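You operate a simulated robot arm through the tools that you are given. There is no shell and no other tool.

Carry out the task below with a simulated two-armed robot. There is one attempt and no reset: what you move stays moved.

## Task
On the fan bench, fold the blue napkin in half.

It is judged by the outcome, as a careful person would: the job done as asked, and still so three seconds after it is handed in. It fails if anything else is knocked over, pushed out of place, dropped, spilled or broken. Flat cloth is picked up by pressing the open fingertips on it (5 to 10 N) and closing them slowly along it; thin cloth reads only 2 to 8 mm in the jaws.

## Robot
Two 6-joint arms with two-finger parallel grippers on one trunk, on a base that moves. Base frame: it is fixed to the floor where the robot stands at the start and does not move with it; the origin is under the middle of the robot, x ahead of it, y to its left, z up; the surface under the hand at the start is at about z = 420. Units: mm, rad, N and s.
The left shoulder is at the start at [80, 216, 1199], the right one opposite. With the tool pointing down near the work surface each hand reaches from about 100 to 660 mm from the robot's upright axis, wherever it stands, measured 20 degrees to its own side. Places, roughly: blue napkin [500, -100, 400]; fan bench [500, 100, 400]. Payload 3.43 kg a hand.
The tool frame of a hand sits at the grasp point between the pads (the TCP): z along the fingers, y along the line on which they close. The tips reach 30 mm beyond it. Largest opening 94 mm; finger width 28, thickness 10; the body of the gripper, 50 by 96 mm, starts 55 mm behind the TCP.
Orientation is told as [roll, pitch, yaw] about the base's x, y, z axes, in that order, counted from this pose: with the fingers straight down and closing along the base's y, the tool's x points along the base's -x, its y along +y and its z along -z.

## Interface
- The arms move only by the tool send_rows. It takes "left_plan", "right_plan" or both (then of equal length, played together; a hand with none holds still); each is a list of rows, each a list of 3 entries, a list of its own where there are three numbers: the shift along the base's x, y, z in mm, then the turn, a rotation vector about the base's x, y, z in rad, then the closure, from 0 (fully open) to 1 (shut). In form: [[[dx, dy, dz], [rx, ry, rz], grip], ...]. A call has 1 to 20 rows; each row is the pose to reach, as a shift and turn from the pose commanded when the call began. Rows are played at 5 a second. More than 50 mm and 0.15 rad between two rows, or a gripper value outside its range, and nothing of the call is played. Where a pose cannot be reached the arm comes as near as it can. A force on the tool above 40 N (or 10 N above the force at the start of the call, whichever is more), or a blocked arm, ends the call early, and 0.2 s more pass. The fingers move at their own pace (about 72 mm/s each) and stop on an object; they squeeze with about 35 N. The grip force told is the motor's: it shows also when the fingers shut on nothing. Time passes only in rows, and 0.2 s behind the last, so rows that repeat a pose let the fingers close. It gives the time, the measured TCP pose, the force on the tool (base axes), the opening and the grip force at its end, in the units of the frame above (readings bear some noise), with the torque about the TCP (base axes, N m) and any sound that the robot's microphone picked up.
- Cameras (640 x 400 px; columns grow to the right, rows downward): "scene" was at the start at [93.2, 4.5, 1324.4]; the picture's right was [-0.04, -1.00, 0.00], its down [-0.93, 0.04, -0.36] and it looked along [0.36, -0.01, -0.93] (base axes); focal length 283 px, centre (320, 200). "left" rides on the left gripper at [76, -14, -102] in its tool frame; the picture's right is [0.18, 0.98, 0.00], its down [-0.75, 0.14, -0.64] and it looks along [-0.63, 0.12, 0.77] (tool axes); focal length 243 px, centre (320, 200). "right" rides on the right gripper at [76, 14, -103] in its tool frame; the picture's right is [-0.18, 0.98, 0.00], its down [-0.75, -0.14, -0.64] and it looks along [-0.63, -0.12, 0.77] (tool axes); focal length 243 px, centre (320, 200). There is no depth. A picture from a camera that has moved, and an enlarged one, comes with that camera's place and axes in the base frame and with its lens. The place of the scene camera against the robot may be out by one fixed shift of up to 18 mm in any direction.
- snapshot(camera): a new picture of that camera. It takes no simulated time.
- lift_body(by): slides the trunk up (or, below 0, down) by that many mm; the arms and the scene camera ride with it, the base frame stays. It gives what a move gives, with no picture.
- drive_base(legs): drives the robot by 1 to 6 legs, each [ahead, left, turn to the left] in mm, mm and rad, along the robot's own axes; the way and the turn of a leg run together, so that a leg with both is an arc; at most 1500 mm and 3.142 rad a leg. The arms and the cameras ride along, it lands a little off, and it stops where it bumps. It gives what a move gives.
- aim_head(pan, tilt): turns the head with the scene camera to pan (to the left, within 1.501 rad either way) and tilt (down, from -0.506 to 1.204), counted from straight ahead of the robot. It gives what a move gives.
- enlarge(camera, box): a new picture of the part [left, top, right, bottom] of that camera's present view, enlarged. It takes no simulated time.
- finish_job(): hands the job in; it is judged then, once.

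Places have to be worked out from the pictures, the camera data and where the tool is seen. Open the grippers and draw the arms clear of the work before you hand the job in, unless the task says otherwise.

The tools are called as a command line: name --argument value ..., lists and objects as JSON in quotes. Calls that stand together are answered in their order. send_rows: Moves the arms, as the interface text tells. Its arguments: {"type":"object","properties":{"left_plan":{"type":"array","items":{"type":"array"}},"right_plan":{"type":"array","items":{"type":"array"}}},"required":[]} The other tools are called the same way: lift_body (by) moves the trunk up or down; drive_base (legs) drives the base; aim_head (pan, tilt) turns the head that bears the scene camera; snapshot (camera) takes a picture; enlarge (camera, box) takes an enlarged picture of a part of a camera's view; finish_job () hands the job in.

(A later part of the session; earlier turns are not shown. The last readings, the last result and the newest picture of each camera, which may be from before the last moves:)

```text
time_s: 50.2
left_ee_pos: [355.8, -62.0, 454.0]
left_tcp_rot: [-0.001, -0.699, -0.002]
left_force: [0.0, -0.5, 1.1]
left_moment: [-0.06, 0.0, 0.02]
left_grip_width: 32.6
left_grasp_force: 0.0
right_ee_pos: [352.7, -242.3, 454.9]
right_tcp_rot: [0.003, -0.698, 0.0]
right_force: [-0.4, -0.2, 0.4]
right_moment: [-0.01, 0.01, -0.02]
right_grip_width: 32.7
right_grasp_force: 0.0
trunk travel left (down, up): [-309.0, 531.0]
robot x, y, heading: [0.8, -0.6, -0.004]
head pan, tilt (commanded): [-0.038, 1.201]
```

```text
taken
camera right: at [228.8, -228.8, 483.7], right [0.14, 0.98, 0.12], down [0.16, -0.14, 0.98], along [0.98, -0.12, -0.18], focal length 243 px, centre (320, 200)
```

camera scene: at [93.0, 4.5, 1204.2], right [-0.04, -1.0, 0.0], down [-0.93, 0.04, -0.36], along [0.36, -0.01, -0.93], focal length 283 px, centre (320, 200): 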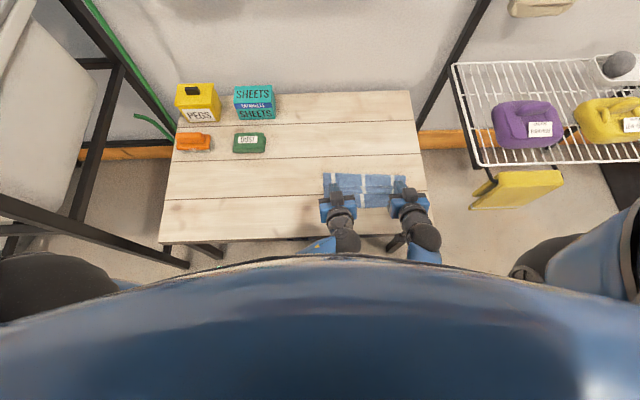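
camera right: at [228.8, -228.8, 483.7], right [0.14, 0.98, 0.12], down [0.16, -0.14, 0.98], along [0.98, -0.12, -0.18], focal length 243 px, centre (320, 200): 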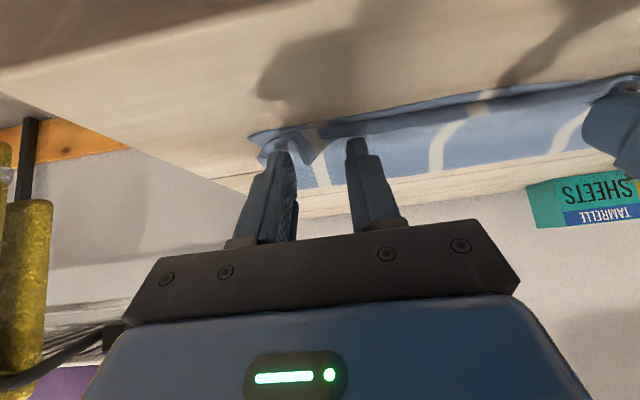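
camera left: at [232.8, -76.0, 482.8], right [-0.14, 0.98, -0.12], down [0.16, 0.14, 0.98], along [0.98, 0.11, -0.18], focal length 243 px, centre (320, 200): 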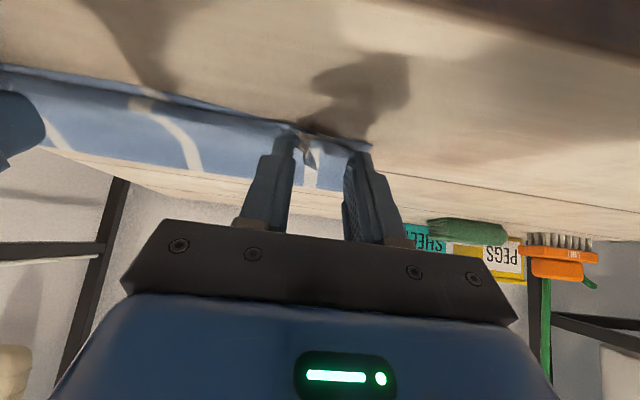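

Both hands have let go. I'll withdraw back and up, then turn the tools upright so the scene camera can see the result.

send_rows --left_plan '[[[-4, 0, 5], [0, 0, 0], 0.65], [[-9, 0, 12], [0, 0, 0], 0.65], [[-13, 0, 22], [0, 0, 0], 0.65], [[-13, 5, 45], [0, 0.1, 0], 0.65], [[-8, 15, 75], [0, 0.23, 0], 0.65], [[0, 30, 105], [0, 0.36, 0], 0.65], [[0, 60, 130], [0, 0.49, 0], 0.65], [[0, 95, 145], [0, 0.6, 0], 0.65], [[0, 130, 150], [0, 0.7, 0], 0.65], [[0, 130, 150], [0, 0.7, 0], 0.65]]' --right_plan '[[[-4, 0, 5], [0, 0, 0], 0.65], [[-9, 0, 12], [0, 0, 0], 0.65], [[-13, 0, 22], [0, 0, 0], 0.65], [[-13, -5, 45], [0, 0.1, 0], 0.65], [[-8, -15, 75], [0, 0.23, 0], 0.65], [[0, -30, 105], [0, 0.36, 0], 0.65], [[0, -50, 130], [0, 0.49, 0], 0.65], [[0, -70, 145], [0, 0.6, 0], 0.65], [[0, -90, 150], [0, 0.7, 0], 0.65], [[0, -90, 150], [0, 0.7, 0], 0.65]]'

enlarge --camera "scene" --box '[270, 130, 450, 242]'

snapshot --camera "left"

snapshot --camera "right"

```text
time_s: 52.4
left_ee_pos: [355.4, 68.9, 510.4]
left_tcp_rot: [-0.005, -0.001, -0.005]
left_force: [-0.1, -0.8, -0.3]
left_moment: [0.0, 0.02, 0.02]
left_grip_width: 32.9
left_grasp_force: 0.2
left hand out of reach, approached as far as the arm can: row 7, 8, 9, 10
right_ee_pos: [348.1, -328.5, 509.4]
right_tcp_rot: [0.001, -0.001, 0.0]
right_force: [-0.3, 0.0, -0.5]
right_moment: [0.01, 0.02, -0.01]
right_grip_width: 32.8
right_grasp_force: 0.1
right hand out of reach, approached as far as the arm can: row 7, 8, 9, 10
trunk travel left (down, up): [-309.0, 531.0]
robot x, y, heading: [-0.4, 1.2, -0.001]
head pan, tilt (commanded): [-0.038, 1.201]
```

```text
3.56 times, centred on (360, 186) of scene
camera zoom: at [92.8, 4.5, 1204.5], right [-0.04, -1.0, 0.0], down [-0.93, 0.04, -0.36], along [0.36, -0.01, -0.93], focal length 1007 px, centre (178, 250)
```

zoom: 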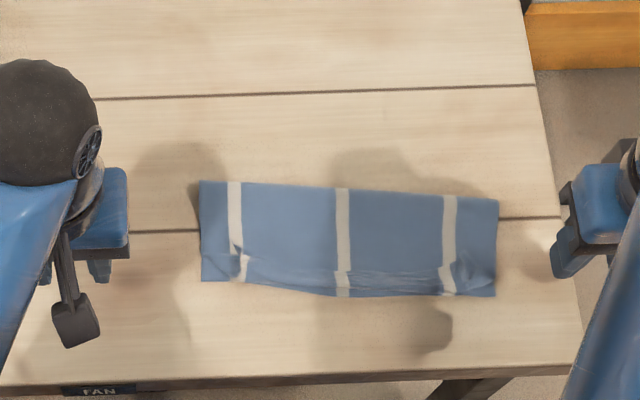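

```text
taken
camera left: at [280.7, 55.2, 612.5], right [-0.18, 0.98, -0.01], down [0.75, 0.14, 0.64], along [0.63, 0.11, -0.77], focal length 243 px, centre (320, 200)
```

left: 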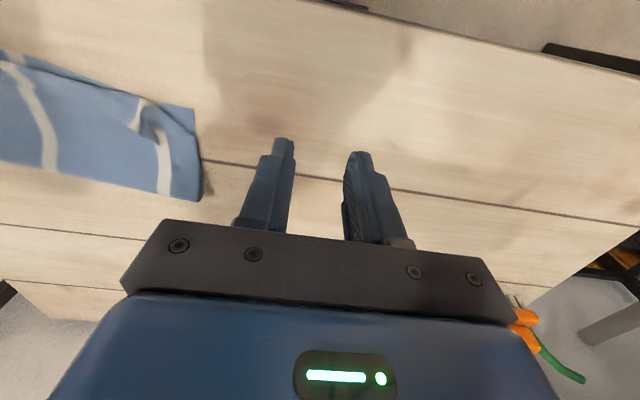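

```text
taken
camera right: at [271.1, -315.7, 610.8], right [0.18, 0.98, 0.0], down [0.75, -0.14, 0.64], along [0.63, -0.12, -0.77], focal length 243 px, centre (320, 200)
```

right: 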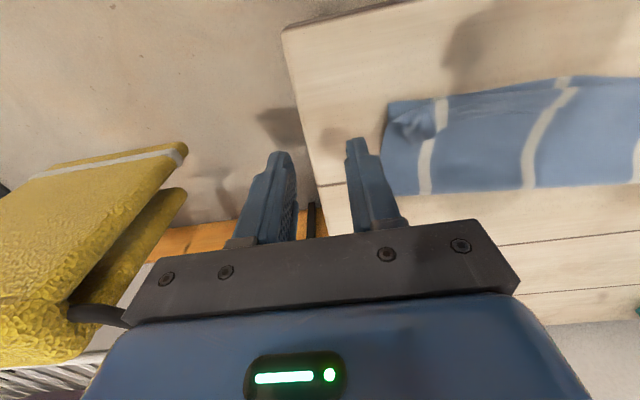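

The napkin is folded in half with its sides well aligned. I'll zoom in on the near corners, which look a little crumpled.

enlarge --camera "scene" --box '[315, 155, 421, 221]'

enlarge --camera "left" --box '[0, 40, 220, 210]'

enlarge --camera "right" --box '[360, 50, 640, 220]'

```text
6.04 times, centred on (368, 188) of scene
camera zoom: at [92.8, 4.5, 1204.5], right [-0.04, -1.0, 0.0], down [-0.93, 0.04, -0.36], along [0.36, -0.01, -0.93], focal length 1710 px, centre (30, 272)
```

zoom: 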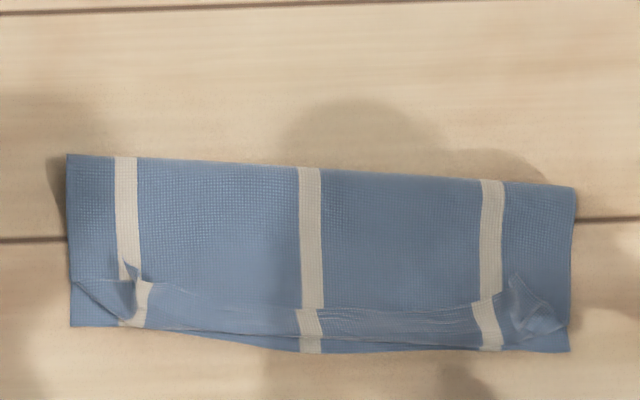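

```text
2.35 times, centred on (110, 125) of left
camera zoom: at [280.7, 55.2, 612.5], right [-0.18, 0.98, -0.01], down [0.75, 0.14, 0.64], along [0.63, 0.11, -0.77], focal length 571 px, centre (814, 376)
```

zoom: 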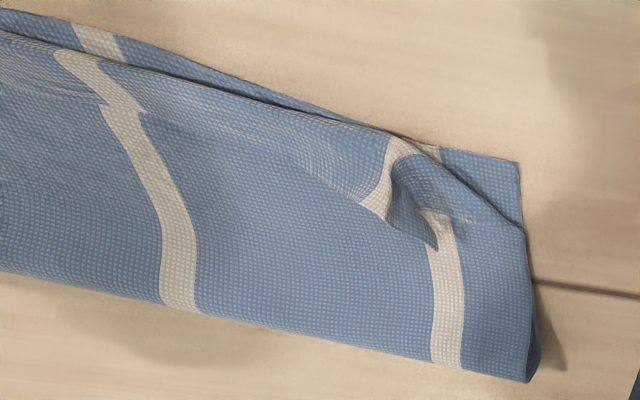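

```text
2.29 times, centred on (500, 135) of right
camera zoom: at [271.1, -315.7, 610.8], right [0.18, 0.98, 0.0], down [0.75, -0.14, 0.64], along [0.63, -0.12, -0.77], focal length 555 px, centre (-91, 349)
```

zoom: 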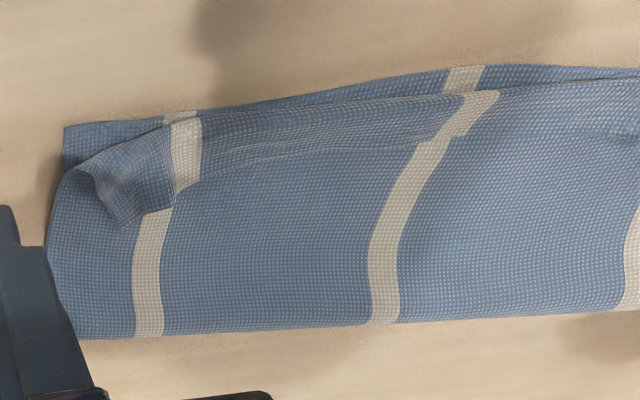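

The fold is good, but the top layer's near edge is turned back as a hem about 20 mm wide, and its corners are crumpled. I want to unroll that hem by dragging it toward the robot. The arms are cramped that close in, so I'll back the base off 80 mm first; the hands are high and clear.

drive_base --legs '[[-80, 0, 0]]'

snapshot --camera "scene"

```text
time_s: 53.5
left_ee_pos: [276.5, 67.4, 511.6]
left_tcp_rot: [-0.006, -0.005, -0.002]
left_force: [0.4, -0.3, 0.0]
left_moment: [0.0, -0.01, 0.02]
left_grip_width: 33.1
left_grasp_force: 0.1
right_ee_pos: [265.9, -329.1, 509.6]
right_tcp_rot: [-0.001, -0.002, -0.003]
right_force: [0.0, 0.5, 0.9]
right_moment: [0.01, -0.03, -0.01]
right_grip_width: 32.7
right_grasp_force: 0.0
trunk travel left (down, up): [-309.0, 531.0]
robot x, y, heading: [-81.4, 0.6, -0.001]
head pan, tilt (commanded): [-0.038, 1.201]
```

```text
taken
camera scene: at [11.9, 4.5, 1204.5], right [-0.04, -1.0, 0.0], down [-0.93, 0.04, -0.36], along [0.36, -0.01, -0.93], focal length 283 px, centre (320, 200)
```

scene: 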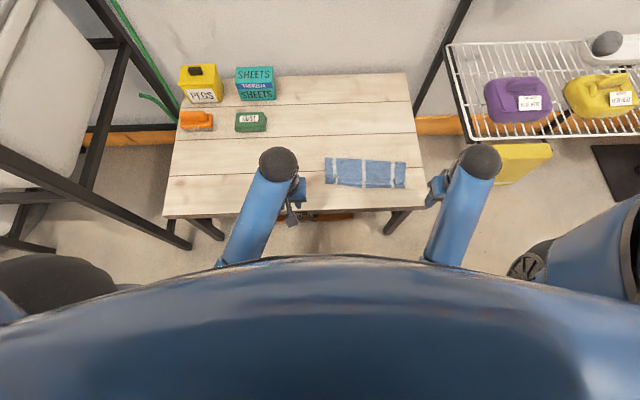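

The base is back about 81 mm and the bench is clear. I'll re-measure the folded napkin from this new viewpoint.

enlarge --camera "scene" --box '[315, 145, 415, 200]'

snapshot --camera "left"

snapshot --camera "right"

```text
6.40 times, centred on (365, 172) of scene
camera zoom: at [11.9, 4.5, 1204.5], right [-0.04, -1.0, 0.0], down [-0.93, 0.04, -0.36], along [0.36, -0.01, -0.93], focal length 1812 px, centre (32, 376)
```

zoom: 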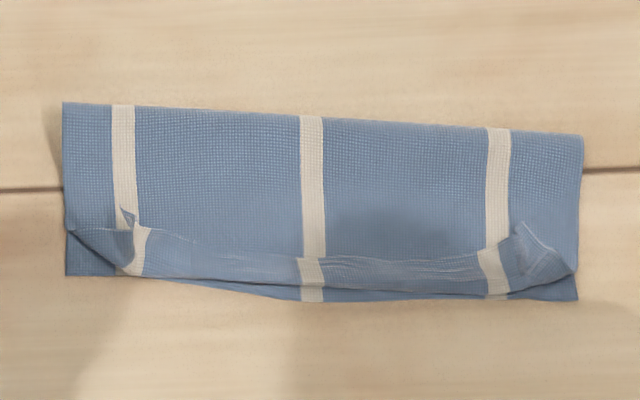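

```text
taken
camera left: at [200.4, 54.6, 612.9], right [-0.18, 0.98, -0.01], down [0.75, 0.14, 0.64], along [0.63, 0.11, -0.76], focal length 243 px, centre (320, 200)
```

left: 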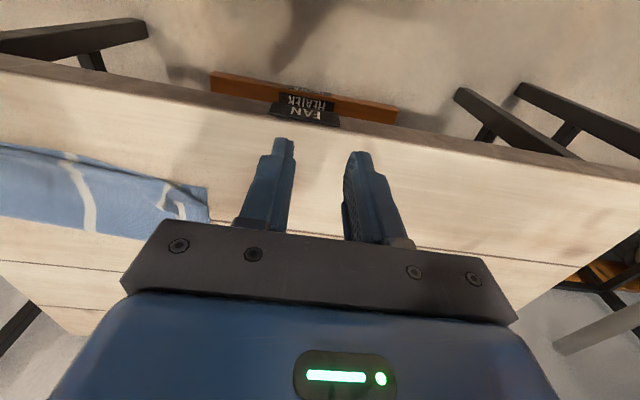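

```text
taken
camera right: at [190.6, -315.6, 611.2], right [0.18, 0.98, 0.0], down [0.75, -0.14, 0.64], along [0.63, -0.12, -0.77], focal length 243 px, centre (320, 200)
```

right: 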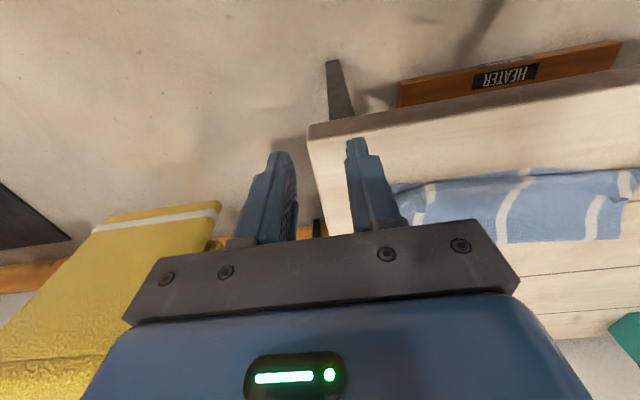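

The top layer's corner tips, where I pinched, stand up slightly at about (393,−65) and (378,−250). They should lie near (355,−34) and (335,−277). I'll bring both hands above these tips to look before regripping and flipping the hem outward.

send_rows --left_plan '[[[22, -26, 0], [0, 0, 0], 0.65], [[44, -52, 0], [0, 0, 0], 0.65], [[66, -78, 0], [0, 0, 0], 0.65], [[88, -104, 0], [0, 0, 0], 0.65], [[111, -132, -11], [0, 0, 0], 0.6], [[111, -132, -11], [0, 0, 0], 0.6]]' --right_plan '[[[22, 16, 0], [0, 0, 0], 0.65], [[44, 32, 0], [0, 0, 0], 0.65], [[66, 48, 0], [0, 0, 0], 0.65], [[88, 64, 0], [0, 0, 0], 0.65], [[106, 80, -10], [0, 0, 0], 0.6], [[106, 80, -10], [0, 0, 0], 0.6]]'

snapshot --camera "left"

snapshot --camera "right"

```text
time_s: 54.9
left_ee_pos: [388.0, -64.2, 501.8]
left_tcp_rot: [-0.005, -0.003, -0.004]
left_force: [-0.8, 0.6, -0.3]
left_moment: [0.0, 0.02, -0.01]
left_grip_width: 37.2
left_grasp_force: 0.1
right_ee_pos: [372.4, -248.1, 500.2]
right_tcp_rot: [-0.001, -0.002, -0.001]
right_force: [0.3, 0.9, -0.2]
right_moment: [0.0, -0.03, 0.0]
right_grip_width: 37.8
right_grasp_force: 0.0
trunk travel left (down, up): [-309.0, 531.0]
robot x, y, heading: [-79.9, -3.5, 0.002]
head pan, tilt (commanded): [-0.038, 1.201]
```

```text
taken
camera left: at [312.7, -76.7, 602.8], right [-0.18, 0.98, -0.01], down [0.75, 0.14, 0.64], along [0.63, 0.11, -0.77], focal length 243 px, centre (320, 200)
```

left: 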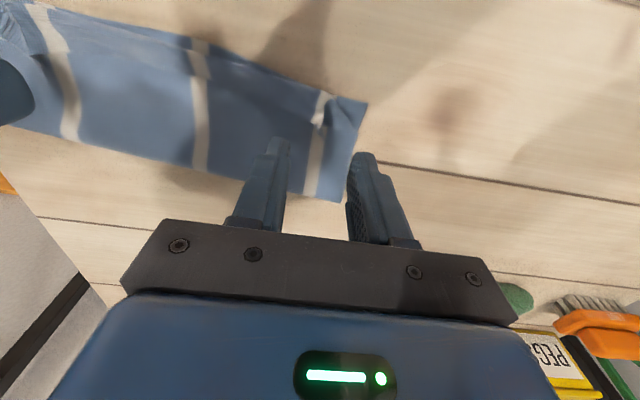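

```text
taken
camera right: at [297.3, -235.0, 601.1], right [0.19, 0.98, 0.0], down [0.75, -0.14, 0.64], along [0.63, -0.12, -0.77], focal length 243 px, centre (320, 200)
```

right: 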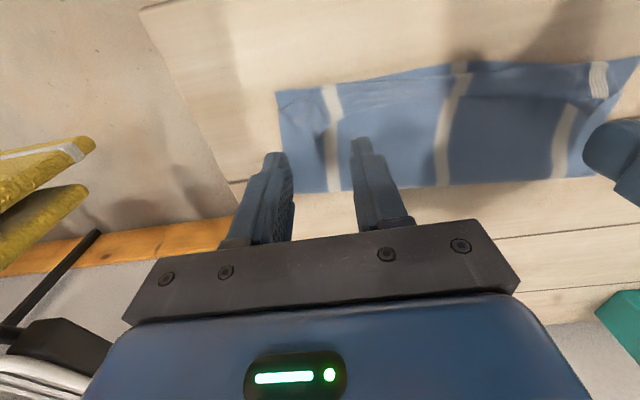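

enlarge --camera "left" --box '[220, 70, 400, 180]'

enlarge --camera "right" --box '[250, 60, 430, 170]'

```text
3.56 times, centred on (310, 125) of left
camera zoom: at [312.7, -76.7, 602.8], right [-0.18, 0.98, -0.01], down [0.75, 0.14, 0.64], along [0.63, 0.11, -0.77], focal length 863 px, centre (356, 467)
```

zoom: 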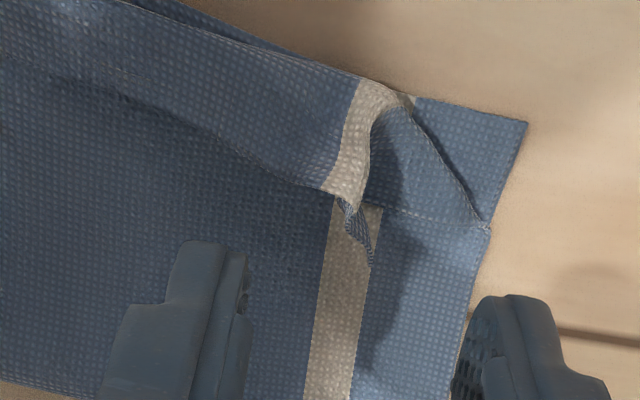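

```text
3.56 times, centred on (340, 115) of right
camera zoom: at [297.3, -235.0, 601.1], right [0.19, 0.98, 0.0], down [0.75, -0.14, 0.64], along [0.63, -0.12, -0.77], focal length 863 px, centre (249, 502)
```

zoom: 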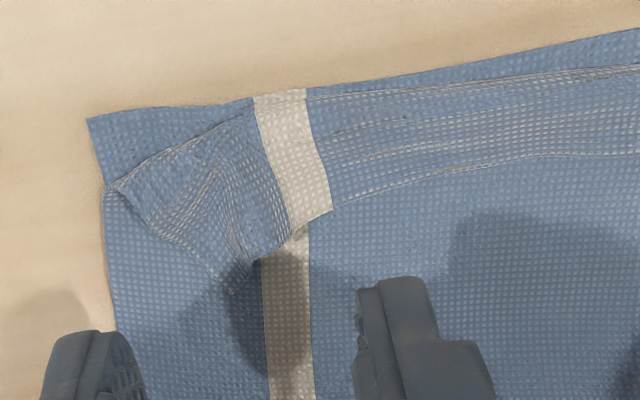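

The view is clear now: the hem, 23–27 mm wide, is simply folded back on top, with its corner tips at about (398,−59) and (381,−255). I'll close the fingers, pitch them slightly so the tips trail, and hover over the hem near its free edge, ready to drag it toward the robot.

send_rows --left_plan '[[[-2, -4, -5], [0, -0.1, 0], 0.75], [[-4, -9, -10], [0, -0.2, 0], 0.85], [[-6, -14, -18], [0, -0.32, 0], 1.0], [[-7, -18, -28], [0, -0.436, 0], 1.0], [[-7, -18, -34], [0, -0.436, 0], 1.0], [[-7, -18, -34], [0, -0.436, 0], 1.0]]' --right_plan '[[[0, 0, -5], [0, -0.1, 0], 0.75], [[0, 1, -10], [0, -0.2, 0], 0.85], [[-1, 2, -18], [0, -0.32, 0], 1.0], [[-1, 2, -28], [0, -0.436, 0], 1.0], [[-1, 2, -34], [0, -0.436, 0], 1.0], [[-1, 2, -34], [0, -0.436, 0], 1.0]]'

snapshot --camera "left"

snapshot --camera "right"

```text
time_s: 56.3
left_ee_pos: [380.7, -81.7, 467.0]
left_tcp_rot: [-0.003, -0.439, -0.006]
left_force: [-1.1, 0.7, -0.5]
left_moment: [0.0, -0.03, 0.01]
left_grip_width: 0.1
left_grasp_force: 32.7
right_ee_pos: [370.3, -247.3, 466.0]
right_tcp_rot: [0.001, -0.439, -0.002]
right_force: [-0.2, -0.2, 0.5]
right_moment: [-0.02, -0.01, 0.03]
right_grip_width: 0.0
right_grasp_force: 33.0
trunk travel left (down, up): [-309.0, 531.0]
robot x, y, heading: [-78.9, -2.3, -0.003]
head pan, tilt (commanded): [-0.038, 1.201]
```

```text
taken
camera left: at [269.2, -94.8, 526.2], right [-0.16, 0.98, -0.08], down [0.41, 0.14, 0.9], along [0.9, 0.11, -0.43], focal length 243 px, centre (320, 200)
```

left: 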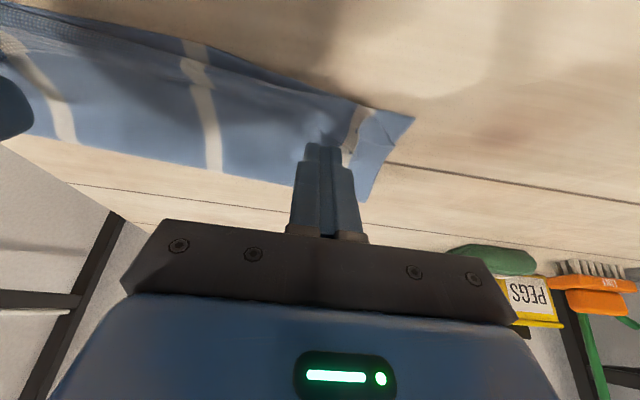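

```text
taken
camera right: at [259.6, -233.4, 524.5], right [0.17, 0.98, 0.08], down [0.41, -0.14, 0.9], along [0.9, -0.12, -0.43], focal length 243 px, centre (320, 200)
```

right: 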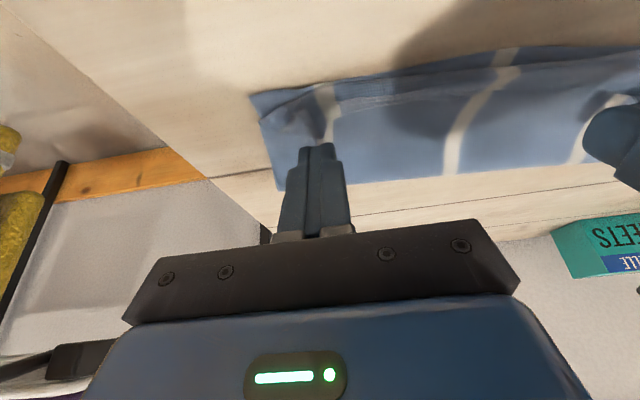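

I'll zoom in on the fingertips to see exactly where they sit against the hem's free edge.

enlarge --camera "left" --box '[230, 80, 430, 205]'

enlarge --camera "right" --box '[220, 60, 420, 185]'

```text
3.20 times, centred on (330, 142) of left
camera zoom: at [269.2, -94.8, 526.2], right [-0.16, 0.98, -0.08], down [0.41, 0.14, 0.9], along [0.9, 0.11, -0.43], focal length 776 px, centre (288, 384)
```

zoom: 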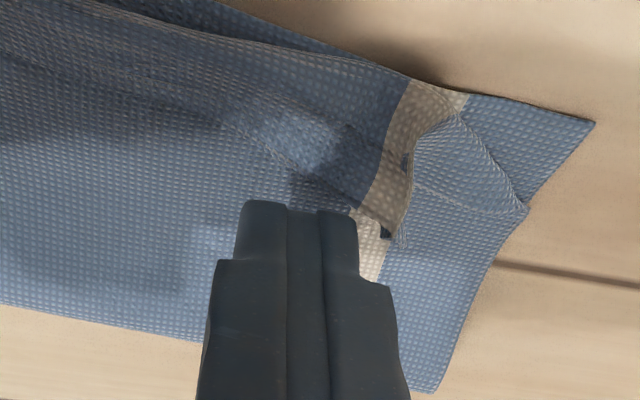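

```text
3.20 times, centred on (320, 122) of right
camera zoom: at [259.6, -233.4, 524.5], right [0.17, 0.98, 0.08], down [0.41, -0.14, 0.9], along [0.9, -0.12, -0.43], focal length 776 px, centre (320, 448)
```

zoom: 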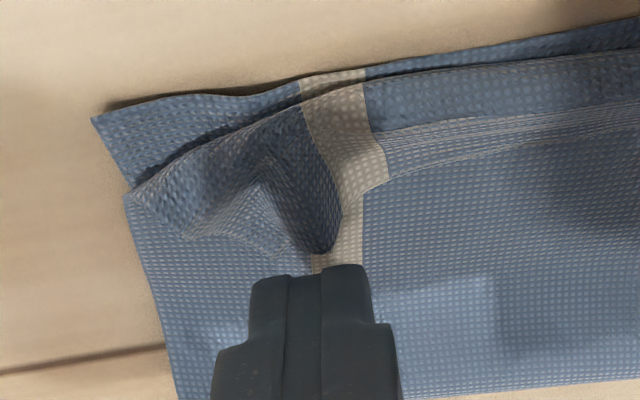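

The tips would land about 10 mm from the free edge, so I'll shift them a few millimetres toward it and lower to just above contact.

send_rows --left_plan '[[[3, 0, -2], [0, 0, 0], 1.0], [[5, 0, -4], [0, 0, 0], 1.0], [[5, 0, -6], [0, 0, 0], 1.0], [[5, 0, -8], [0, 0, 0], 1.0], [[5, 0, -9], [0, 0, 0], 1.0], [[5, 0, -9], [0, 0, 0], 1.0]]' --right_plan '[[[2, 0, -2], [0, 0, 0], 1.0], [[3, 0, -4], [0, 0, 0], 1.0], [[3, 0, -6], [0, 0, 0], 1.0], [[3, 0, -8], [0, 0, 0], 1.0], [[3, 0, -9], [0, 0, 0], 1.0], [[3, 0, -9], [0, 0, 0], 1.0]]'

```text
time_s: 57.7
left_ee_pos: [386.0, -81.7, 457.1]
left_tcp_rot: [-0.003, -0.438, -0.006]
left_force: [-0.2, 0.3, 0.5]
left_moment: [-0.01, -0.01, 0.02]
left_grip_width: 0.0
left_grasp_force: 33.0
right_ee_pos: [376.0, -247.3, 456.8]
right_tcp_rot: [-0.001, -0.437, 0.0]
right_force: [0.5, -0.4, 0.1]
right_moment: [-0.01, -0.01, 0.04]
right_grip_width: 0.0
right_grasp_force: 33.0
trunk travel left (down, up): [-309.0, 531.0]
robot x, y, heading: [-83.3, 0.7, -0.004]
head pan, tilt (commanded): [-0.038, 1.201]
```

Still no contact, so I'll step down slowly another 2.5 mm.

send_rows --left_plan '[[[0, 0, -0.8], [0, 0, 0], 1.0], [[0, 0, -1.6], [0, 0, 0], 1.0], [[0, 0, -2.4], [0, 0, 0], 1.0], [[0, 0, -2.4], [0, 0, 0], 1.0], [[0, 0, -2.4], [0, 0, 0], 1.0]]' --right_plan '[[[0, 0, -0.8], [0, 0, 0], 1.0], [[0, 0, -1.6], [0, 0, 0], 1.0], [[0, 0, -2.4], [0, 0, 0], 1.0], [[0, 0, -2.4], [0, 0, 0], 1.0], [[0, 0, -2.4], [0, 0, 0], 1.0]]'

```text
time_s: 58.9
left_ee_pos: [386.3, -83.0, 454.2]
left_tcp_rot: [-0.004, -0.437, -0.006]
left_force: [0.4, 0.3, -0.7]
left_moment: [-0.04, -0.03, -0.02]
left_grip_width: 0.0
left_grasp_force: 33.7
right_ee_pos: [374.1, -246.8, 454.8]
right_tcp_rot: [-0.001, -0.437, -0.003]
right_force: [1.5, -0.4, 2.3]
right_moment: [-0.04, -0.03, 0.03]
right_grip_width: 0.2
right_grasp_force: 32.8
trunk travel left (down, up): [-309.0, 531.0]
robot x, y, heading: [-81.3, -0.3, 0.002]
head pan, tilt (commanded): [-0.038, 1.201]
```

The right hand touches at 2.3 N and the left not yet. I'll lower the left 1 mm and the right 0.2 mm.

send_rows --left_plan '[[[0, 0, -0.5], [0, 0, 0], 1.0], [[0, 0, -1.0], [0, 0, 0], 1.0], [[0, 0, -1.0], [0, 0, 0], 1.0], [[0, 0, -1.0], [0, 0, 0], 1.0]]' --right_plan '[[[0, 0, -0.1], [0, 0, 0], 1.0], [[0, 0, -0.2], [0, 0, 0], 1.0], [[0, 0, -0.2], [0, 0, 0], 1.0], [[0, 0, -0.2], [0, 0, 0], 1.0]]'

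enlarge --camera "left" --box '[230, 80, 430, 205]'

enlarge --camera "right" --box '[220, 60, 420, 185]'

```text
time_s: 59.9
left_ee_pos: [384.3, -82.3, 454.3]
left_tcp_rot: [-0.004, -0.442, -0.006]
left_force: [0.4, -1.1, 1.9]
left_moment: [-0.03, -0.02, 0.01]
left_grip_width: 0.0
left_grasp_force: 32.8
right_ee_pos: [374.4, -248.0, 455.3]
right_tcp_rot: [0.001, -0.438, -0.002]
right_force: [1.2, 1.0, 4.4]
right_moment: [0.03, -0.04, -0.03]
right_grip_width: 0.1
right_grasp_force: 33.0
trunk travel left (down, up): [-309.0, 531.0]
robot x, y, heading: [-79.3, 2.1, 0.003]
head pan, tilt (commanded): [-0.038, 1.201]
```

```text
3.20 times, centred on (330, 142) of left
camera zoom: at [273.8, -95.0, 514.1], right [-0.16, 0.98, -0.08], down [0.41, 0.14, 0.9], along [0.9, 0.11, -0.43], focal length 776 px, centre (288, 384)
```

zoom: 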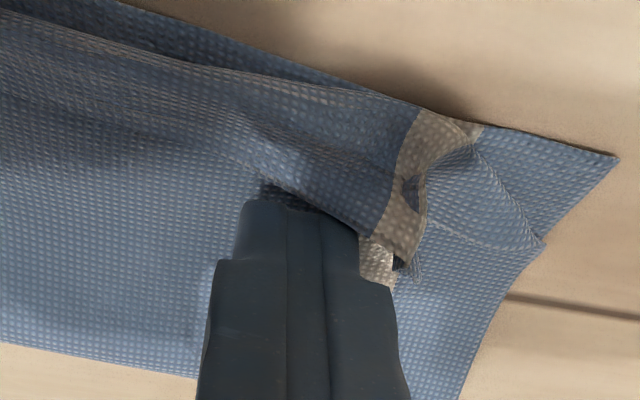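

```text
3.20 times, centred on (320, 122) of right
camera zoom: at [262.6, -233.6, 513.9], right [0.17, 0.98, 0.08], down [0.41, -0.14, 0.9], along [0.9, -0.12, -0.43], focal length 776 px, centre (320, 448)
```

zoom: 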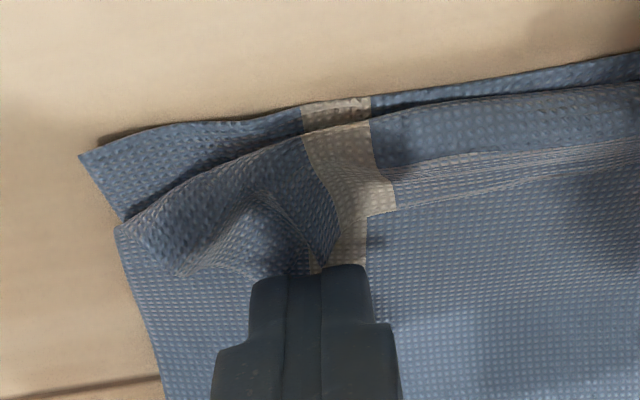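

Both tips have landed right at the hem's free edge rather than on it. I'll lift slightly, move 6–7 mm onto the hem, and press again.

send_rows --left_plan '[[[0, 0, 5], [0, 0, 0], 1.0], [[-3, 0, 7], [0, 0, 0], 1.0], [[-7, 0, 7], [0, 0, 0], 1.0], [[-7, 0, 4], [0, 0, 0], 1.0], [[-7, 0, 2], [0, 0, 0], 1.0], [[-7, 0, 1], [0, 0, 0], 1.0], [[-7, 0, 1], [0, 0, 0], 1.0]]' --right_plan '[[[0, 0, 5], [0, 0, 0], 1.0], [[-3, 0, 7], [0, 0, 0], 1.0], [[-7, 0, 7], [0, 0, 0], 1.0], [[-7, 0, 4], [0, 0, 0], 1.0], [[-7, 0, 2], [0, 0, 0], 1.0], [[-7, 0, 1], [0, 0, 0], 1.0], [[-7, 0, 1], [0, 0, 0], 1.0]]'

enlarge --camera "left" --box '[230, 80, 430, 205]'

enlarge --camera "right" --box '[220, 60, 420, 185]'

```text
time_s: 61.5
left_ee_pos: [378.7, -83.0, 455.8]
left_tcp_rot: [-0.003, -0.439, -0.004]
left_force: [-0.1, -0.9, 0.0]
left_moment: [0.02, 0.02, -0.03]
left_grip_width: 0.0
left_grasp_force: 32.6
right_ee_pos: [367.7, -246.4, 456.0]
right_tcp_rot: [0.0, -0.437, -0.002]
right_force: [0.3, -0.5, -0.3]
right_moment: [-0.02, 0.03, -0.03]
right_grip_width: 0.1
right_grasp_force: 32.5
trunk travel left (down, up): [-309.0, 531.0]
robot x, y, heading: [-79.1, -0.1, 0.001]
head pan, tilt (commanded): [-0.038, 1.201]
```

```text
3.20 times, centred on (330, 142) of left
camera zoom: at [267.3, -95.8, 514.8], right [-0.16, 0.98, -0.08], down [0.41, 0.14, 0.9], along [0.9, 0.11, -0.43], focal length 776 px, centre (288, 384)
```

zoom: 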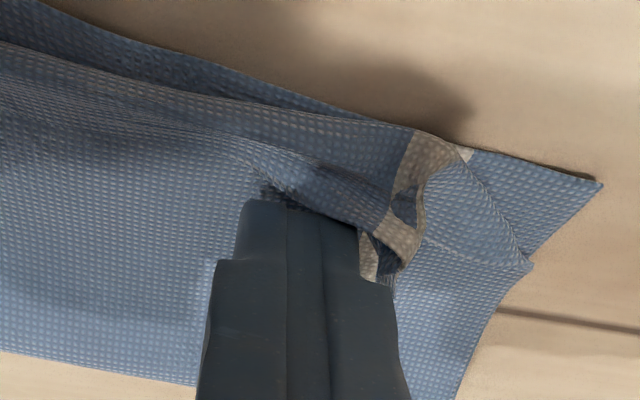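

```text
3.20 times, centred on (320, 122) of right
camera zoom: at [255.9, -233.8, 514.9], right [0.17, 0.98, 0.08], down [0.41, -0.14, 0.9], along [0.9, -0.12, -0.43], focal length 776 px, centre (320, 448)
```

zoom: 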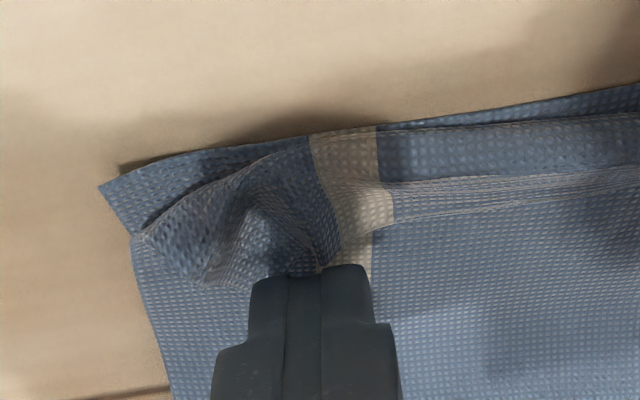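

The lofted hem was pushed along rather than pressed. I'll lift higher this time, move about 10 mm onto it, and come straight down.

send_rows --left_plan '[[[3, 0, 6], [0, 0, 0], 1.0], [[3, 0, 14], [0, 0, 0], 1.0], [[-4, 0, 16], [0, 0, 0], 1.0], [[-9, 0, 14], [0, 0, 0], 1.0], [[-9, 0, 9], [0, 0, 0], 1.0], [[-9, 0, 4], [0, 0, 0], 1.0], [[-9, 0, 1], [0, 0, 0], 1.0], [[-9, 0, 0], [0, 0, 0], 1.0], [[-9, 0, 0], [0, 0, 0], 1.0]]' --right_plan '[[[3, 0, 6], [0, 0, 0], 1.0], [[3, 0, 14], [0, 0, 0], 1.0], [[-4, 0, 16], [0, 0, 0], 1.0], [[-9, 0, 14], [0, 0, 0], 1.0], [[-9, 0, 9], [0, 0, 0], 1.0], [[-9, 0, 4], [0, 0, 0], 1.0], [[-9, 0, 1], [0, 0, 0], 1.0], [[-9, 0, 0], [0, 0, 0], 1.0], [[-9, 0, 0], [0, 0, 0], 1.0]]'

enlarge --camera "left" --box '[230, 80, 430, 205]'

enlarge --camera "right" --box '[220, 60, 420, 185]'

```text
time_s: 63.5
left_ee_pos: [369.1, -82.8, 455.7]
left_tcp_rot: [-0.003, -0.441, -0.006]
left_force: [0.6, -0.1, 4.0]
left_moment: [-0.05, -0.05, 0.02]
left_grip_width: 0.0
left_grasp_force: 33.8
right_ee_pos: [358.9, -246.5, 454.3]
right_tcp_rot: [0.001, -0.439, -0.002]
right_force: [0.5, -0.5, 0.3]
right_moment: [0.01, 0.01, -0.01]
right_grip_width: 0.2
right_grasp_force: 32.6
trunk travel left (down, up): [-309.0, 531.0]
robot x, y, heading: [-79.7, -0.1, 0.003]
head pan, tilt (commanded): [-0.038, 1.201]
```

```text
3.20 times, centred on (330, 142) of left
camera zoom: at [258.3, -95.7, 515.0], right [-0.16, 0.98, -0.08], down [0.41, 0.14, 0.9], along [0.9, 0.11, -0.43], focal length 776 px, centre (288, 384)
```

zoom: 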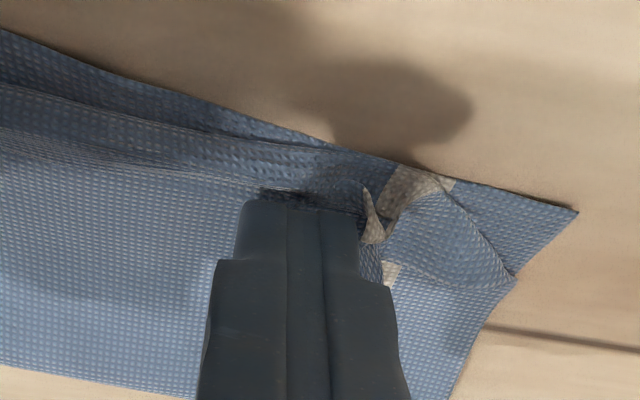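

```text
3.20 times, centred on (320, 122) of right
camera zoom: at [247.3, -233.3, 514.5], right [0.17, 0.98, 0.08], down [0.41, -0.14, 0.9], along [0.9, -0.12, -0.43], focal length 776 px, centre (320, 448)
```

zoom: 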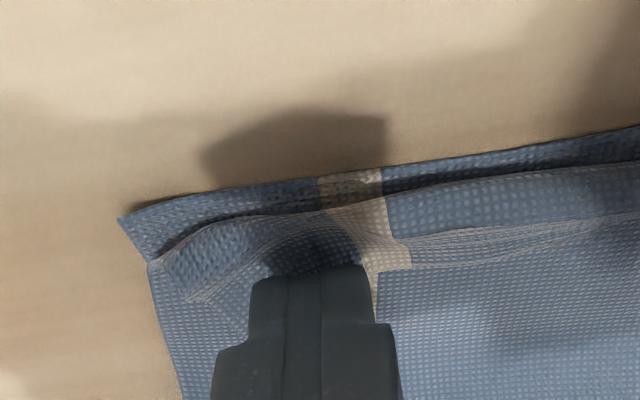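

The left presses at 4 N on the hem. I'll give the right hand a touch more pressure, then drag both about 40 mm toward the robot and slightly outward.

send_rows --left_plan '[[[0, 0, 0], [0, 0, 0], 1.0], [[0, 0, 0], [0, 0, 0], 1.0], [[-3, 0.5, 0], [0, 0, 0], 1.0], [[-6, 1, 0], [0, 0, 0], 1.0], [[-9, 2, 0], [0, 0, 0], 1.0], [[-12, 3, -0.1], [0, 0, 0], 1.0], [[-15, 3, -0.2], [0, 0, 0], 1.0], [[-18, 4, -0.2], [0, 0, 0], 1.0], [[-18, 4, -0.2], [0, 0, 0], 1.0]]' --right_plan '[[[0, 0, -0.6], [0, 0, 0], 1.0], [[0, 0, -1.0], [0, 0, 0], 1.0], [[-3, -0.5, -1.0], [0, 0, 0], 1.0], [[-6, -1, -1.0], [0, 0, 0], 1.0], [[-9, -2, -1.0], [0, 0, 0], 1.0], [[-12, -3, -1.1], [0, 0, 0], 1.0], [[-15, -3, -1.2], [0, 0, 0], 1.0], [[-18, -4, -1.2], [0, 0, 0], 1.0], [[-18, -4, -1.2], [0, 0, 0], 1.0]]'

enlarge --camera "left" --box '[180, 80, 430, 236]'

enlarge --camera "right" --box '[210, 60, 460, 216]'

enlarge --camera "scene" --box '[300, 135, 430, 216]'

```text
time_s: 65.5
left_ee_pos: [350.4, -78.6, 455.6]
left_tcp_rot: [-0.004, -0.441, -0.005]
left_force: [2.2, -5.0, 11.5]
left_moment: [-0.15, -0.05, -0.03]
left_grip_width: 0.0
left_grasp_force: 33.0
right_ee_pos: [339.6, -252.3, 454.6]
right_tcp_rot: [-0.001, -0.438, -0.003]
right_force: [1.4, 2.8, 6.9]
right_moment: [0.11, -0.08, 0.03]
right_grip_width: 0.1
right_grasp_force: 33.1
trunk travel left (down, up): [-309.0, 531.0]
robot x, y, heading: [-79.0, -1.0, 0.002]
head pan, tilt (commanded): [-0.038, 1.201]
```

```text
2.56 times, centred on (305, 158) of left
camera zoom: at [239.2, -91.7, 514.6], right [-0.16, 0.98, -0.08], down [0.41, 0.14, 0.9], along [0.9, 0.11, -0.42], focal length 621 px, centre (358, 308)
```

zoom: 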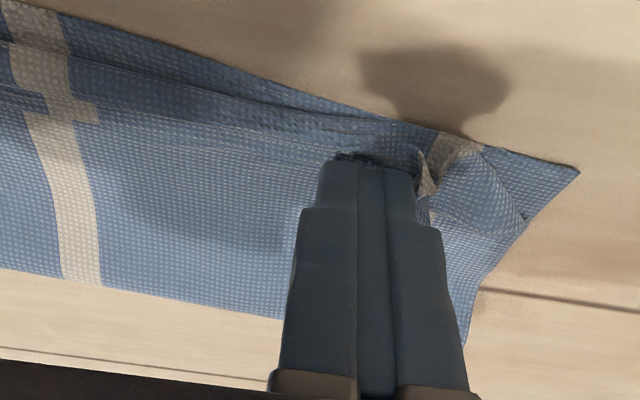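

```text
2.56 times, centred on (335, 138) of right
camera zoom: at [228.2, -238.0, 514.0], right [0.17, 0.98, 0.08], down [0.41, -0.14, 0.9], along [0.9, -0.12, -0.43], focal length 621 px, centre (282, 359)
```

zoom: 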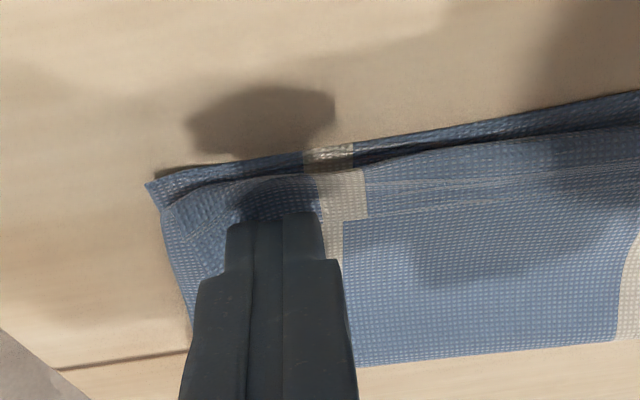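

```text
4.92 times, centred on (365, 176) of scene
camera zoom: at [11.9, 4.8, 1204.6], right [-0.04, -1.0, 0.0], down [-0.93, 0.04, -0.36], along [0.36, -0.01, -0.93], focal length 1394 px, centre (98, 321)
```

zoom: 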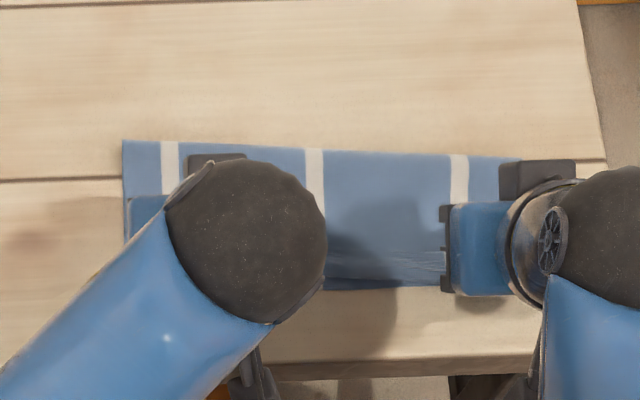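

Dragging slid the whole stack about 17 mm rather than unrolling the hem, so layer-to-layer friction is too high for that. I'll stop, lift both hands, and look again to choose a better way to flip the hem out.

send_rows --left_plan '[[[3, 0, 6], [0, 0, 0], 1.0], [[6, 0, 16], [0, 0.1, 0], 1.0], [[10, 5, 30], [0, 0.24, 0], 0.8], [[18, 10, 42], [0, 0.38, 0], 0.6], [[26, 14, 46], [0, 0.438, 0], 0.6], [[26, 14, 46], [0, 0.438, 0], 0.6]]' --right_plan '[[[3, 0, 6], [0, 0, 0], 1.0], [[6, 0, 16], [0, 0.1, 0], 1.0], [[10, 0, 30], [0, 0.24, 0], 0.8], [[18, 0, 42], [0, 0.38, 0], 0.6], [[26, 0, 46], [0, 0.438, 0], 0.6], [[26, 0, 46], [0, 0.438, 0], 0.6]]'

enlarge --camera "left" --box '[160, 60, 400, 210]'

enlarge --camera "right" --box '[220, 50, 460, 200]'

enlarge --camera "scene" --box '[300, 135, 430, 216]'

```text
time_s: 66.9
left_ee_pos: [376.4, -63.0, 500.5]
left_tcp_rot: [-0.005, -0.001, -0.005]
left_force: [-0.4, 0.4, -1.0]
left_moment: [-0.02, 0.0, -0.01]
left_grip_width: 37.6
left_grasp_force: 0.0
right_ee_pos: [366.4, -252.7, 502.3]
right_tcp_rot: [-0.001, 0.001, -0.002]
right_force: [-0.3, 0.5, 0.4]
right_moment: [0.01, -0.01, 0.02]
right_grip_width: 37.4
right_grasp_force: 0.0
trunk travel left (down, up): [-309.0, 531.0]
robot x, y, heading: [-83.5, -0.9, 0.004]
head pan, tilt (commanded): [-0.038, 1.201]
```

```text
2.67 times, centred on (280, 135) of left
camera zoom: at [303.0, -76.7, 603.3], right [-0.18, 0.98, -0.01], down [0.75, 0.14, 0.64], along [0.63, 0.11, -0.77], focal length 647 px, centre (427, 373)
```

zoom: 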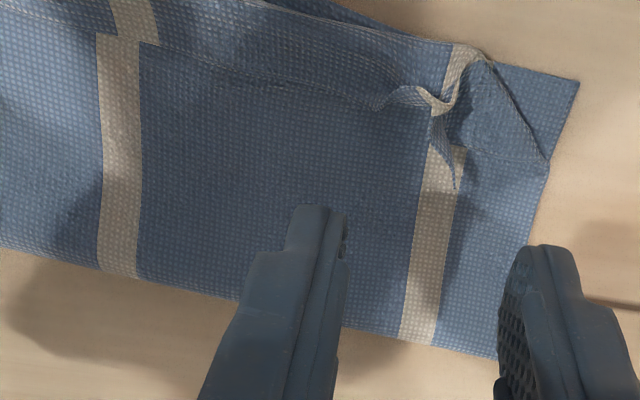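

```text
2.67 times, centred on (340, 125) of right
camera zoom: at [291.4, -238.4, 601.7], right [0.19, 0.98, 0.0], down [0.75, -0.14, 0.64], along [0.63, -0.12, -0.77], focal length 647 px, centre (267, 400)
```

zoom: 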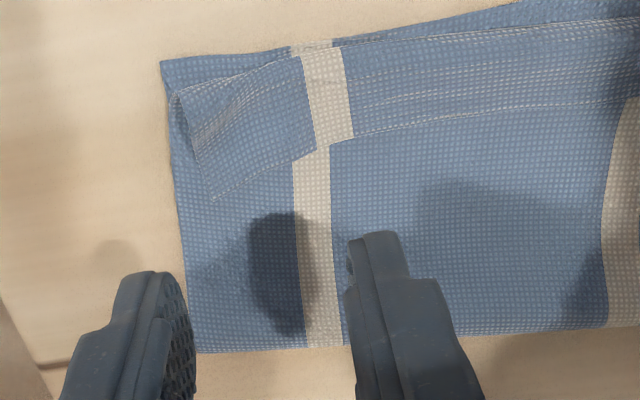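

```text
4.92 times, centred on (365, 176) of scene
camera zoom: at [13.0, 4.4, 1204.4], right [-0.04, -1.0, 0.0], down [-0.93, 0.04, -0.36], along [0.36, -0.01, -0.93], focal length 1394 px, centre (98, 321)
```

zoom: 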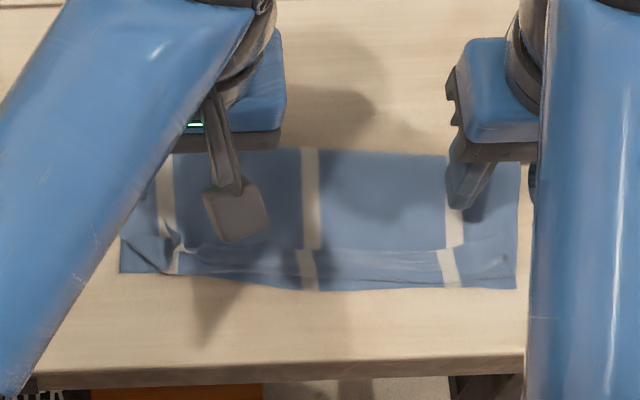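

The right hem is a clean turned-back strip and the left has a small standing collar. Since the free edge is lofted, I'll try sweeping it over from behind: upright, half-open fingers about 1 mm above the stack, moving toward the robot. First I'll position behind the hem and find the surface.

send_rows --left_plan '[[[7, -7, -8], [0, 0, 0], 0.574], [[14, -14, -16], [0, 0, 0], 0.574], [[20, -22, -26], [0, 0, 0], 0.574], [[20, -22, -36], [0, 0, 0], 0.574], [[20, -22, -44], [0, 0, 0], 0.574], [[20, -22, -46.5], [0, 0, 0], 0.574], [[20, -22, -46.5], [0, 0, 0], 0.574]]' --right_plan '[[[5, 4, -8], [0, 0, 0], 0.574], [[10, 8, -16], [0, 0, 0], 0.574], [[14, 12, -26], [0, 0, 0], 0.574], [[14, 12, -36], [0, 0, 0], 0.574], [[14, 12, -44], [0, 0, 0], 0.574], [[14, 12, -46.5], [0, 0, 0], 0.574], [[14, 12, -46.5], [0, 0, 0], 0.574]]'

enlarge --camera "left" --box '[160, 60, 400, 210]'

enlarge --camera "right" --box '[220, 50, 460, 200]'

```text
time_s: 68.5
left_ee_pos: [397.8, -85.7, 454.4]
left_tcp_rot: [-0.006, 0.0, -0.003]
left_force: [0.0, 0.1, -0.4]
left_moment: [0.03, 0.02, 0.02]
left_grip_width: 39.8
left_grasp_force: 0.0
right_ee_pos: [379.7, -239.3, 454.0]
right_tcp_rot: [0.001, 0.001, -0.001]
right_force: [0.5, 0.8, -0.2]
right_moment: [0.0, 0.0, -0.05]
right_grip_width: 39.9
right_grasp_force: 0.1
trunk travel left (down, up): [-309.0, 531.0]
robot x, y, heading: [-77.6, -1.5, 0.003]
head pan, tilt (commanded): [-0.038, 1.201]
```

```text
2.67 times, centred on (280, 135) of left
camera zoom: at [322.3, -99.7, 556.1], right [-0.18, 0.98, -0.01], down [0.75, 0.14, 0.64], along [0.63, 0.11, -0.77], focal length 647 px, centre (427, 373)
```

zoom: 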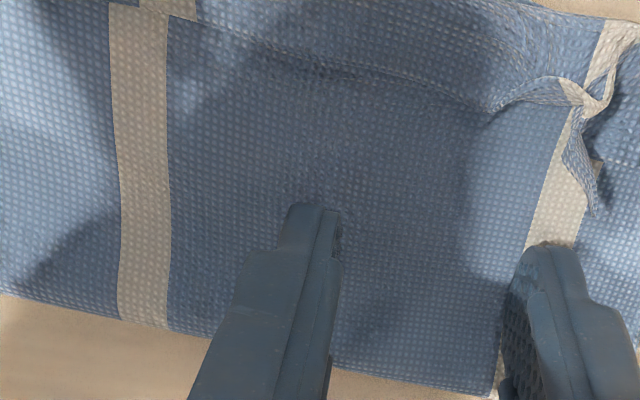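

```text
2.67 times, centred on (340, 125) of right
camera zoom: at [305.1, -226.4, 554.7], right [0.19, 0.98, 0.0], down [0.75, -0.14, 0.64], along [0.63, -0.12, -0.77], focal length 647 px, centre (267, 400)
```

zoom: 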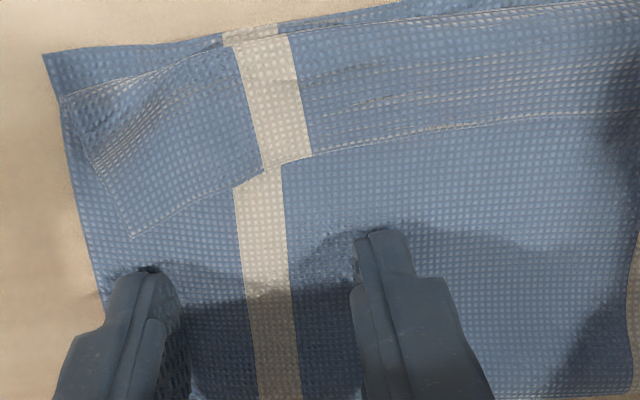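

The hem's free edge is clearly visible just ahead of the fingers. I'll shift the left hand 5 mm to catch the collar and lower both to find the surface.

send_rows --left_plan '[[[0, 3, -0.5], [0, 0, 0], 0.574], [[0, 5, -1], [0, 0, 0], 0.574], [[0, 5, -1.5], [0, 0, 0], 0.574], [[0, 5, -1.5], [0, 0, 0], 0.574], [[0, 5, -1.5], [0, 0, 0], 0.574]]' --right_plan '[[[0, 0, -0.5], [0, 0, 0], 0.574], [[0, 0, -1], [0, 0, 0], 0.574], [[0, 0, -1.5], [0, 0, 0], 0.574], [[0, 0, -1.5], [0, 0, 0], 0.574], [[0, 0, -1.5], [0, 0, 0], 0.574]]'

```text
time_s: 69.7
left_ee_pos: [397.8, -82.2, 453.2]
left_tcp_rot: [-0.005, -0.001, -0.005]
left_force: [-1.0, -0.6, -1.4]
left_moment: [0.01, 0.01, -0.02]
left_grip_width: 40.1
left_grasp_force: 0.2
right_ee_pos: [381.3, -239.1, 451.9]
right_tcp_rot: [0.002, 0.002, -0.001]
right_force: [-0.2, 0.0, -0.1]
right_moment: [0.01, 0.0, 0.01]
right_grip_width: 40.0
right_grasp_force: 0.1
trunk travel left (down, up): [-309.0, 531.0]
robot x, y, heading: [-80.8, -0.5, 0.001]
head pan, tilt (commanded): [-0.038, 1.201]
```

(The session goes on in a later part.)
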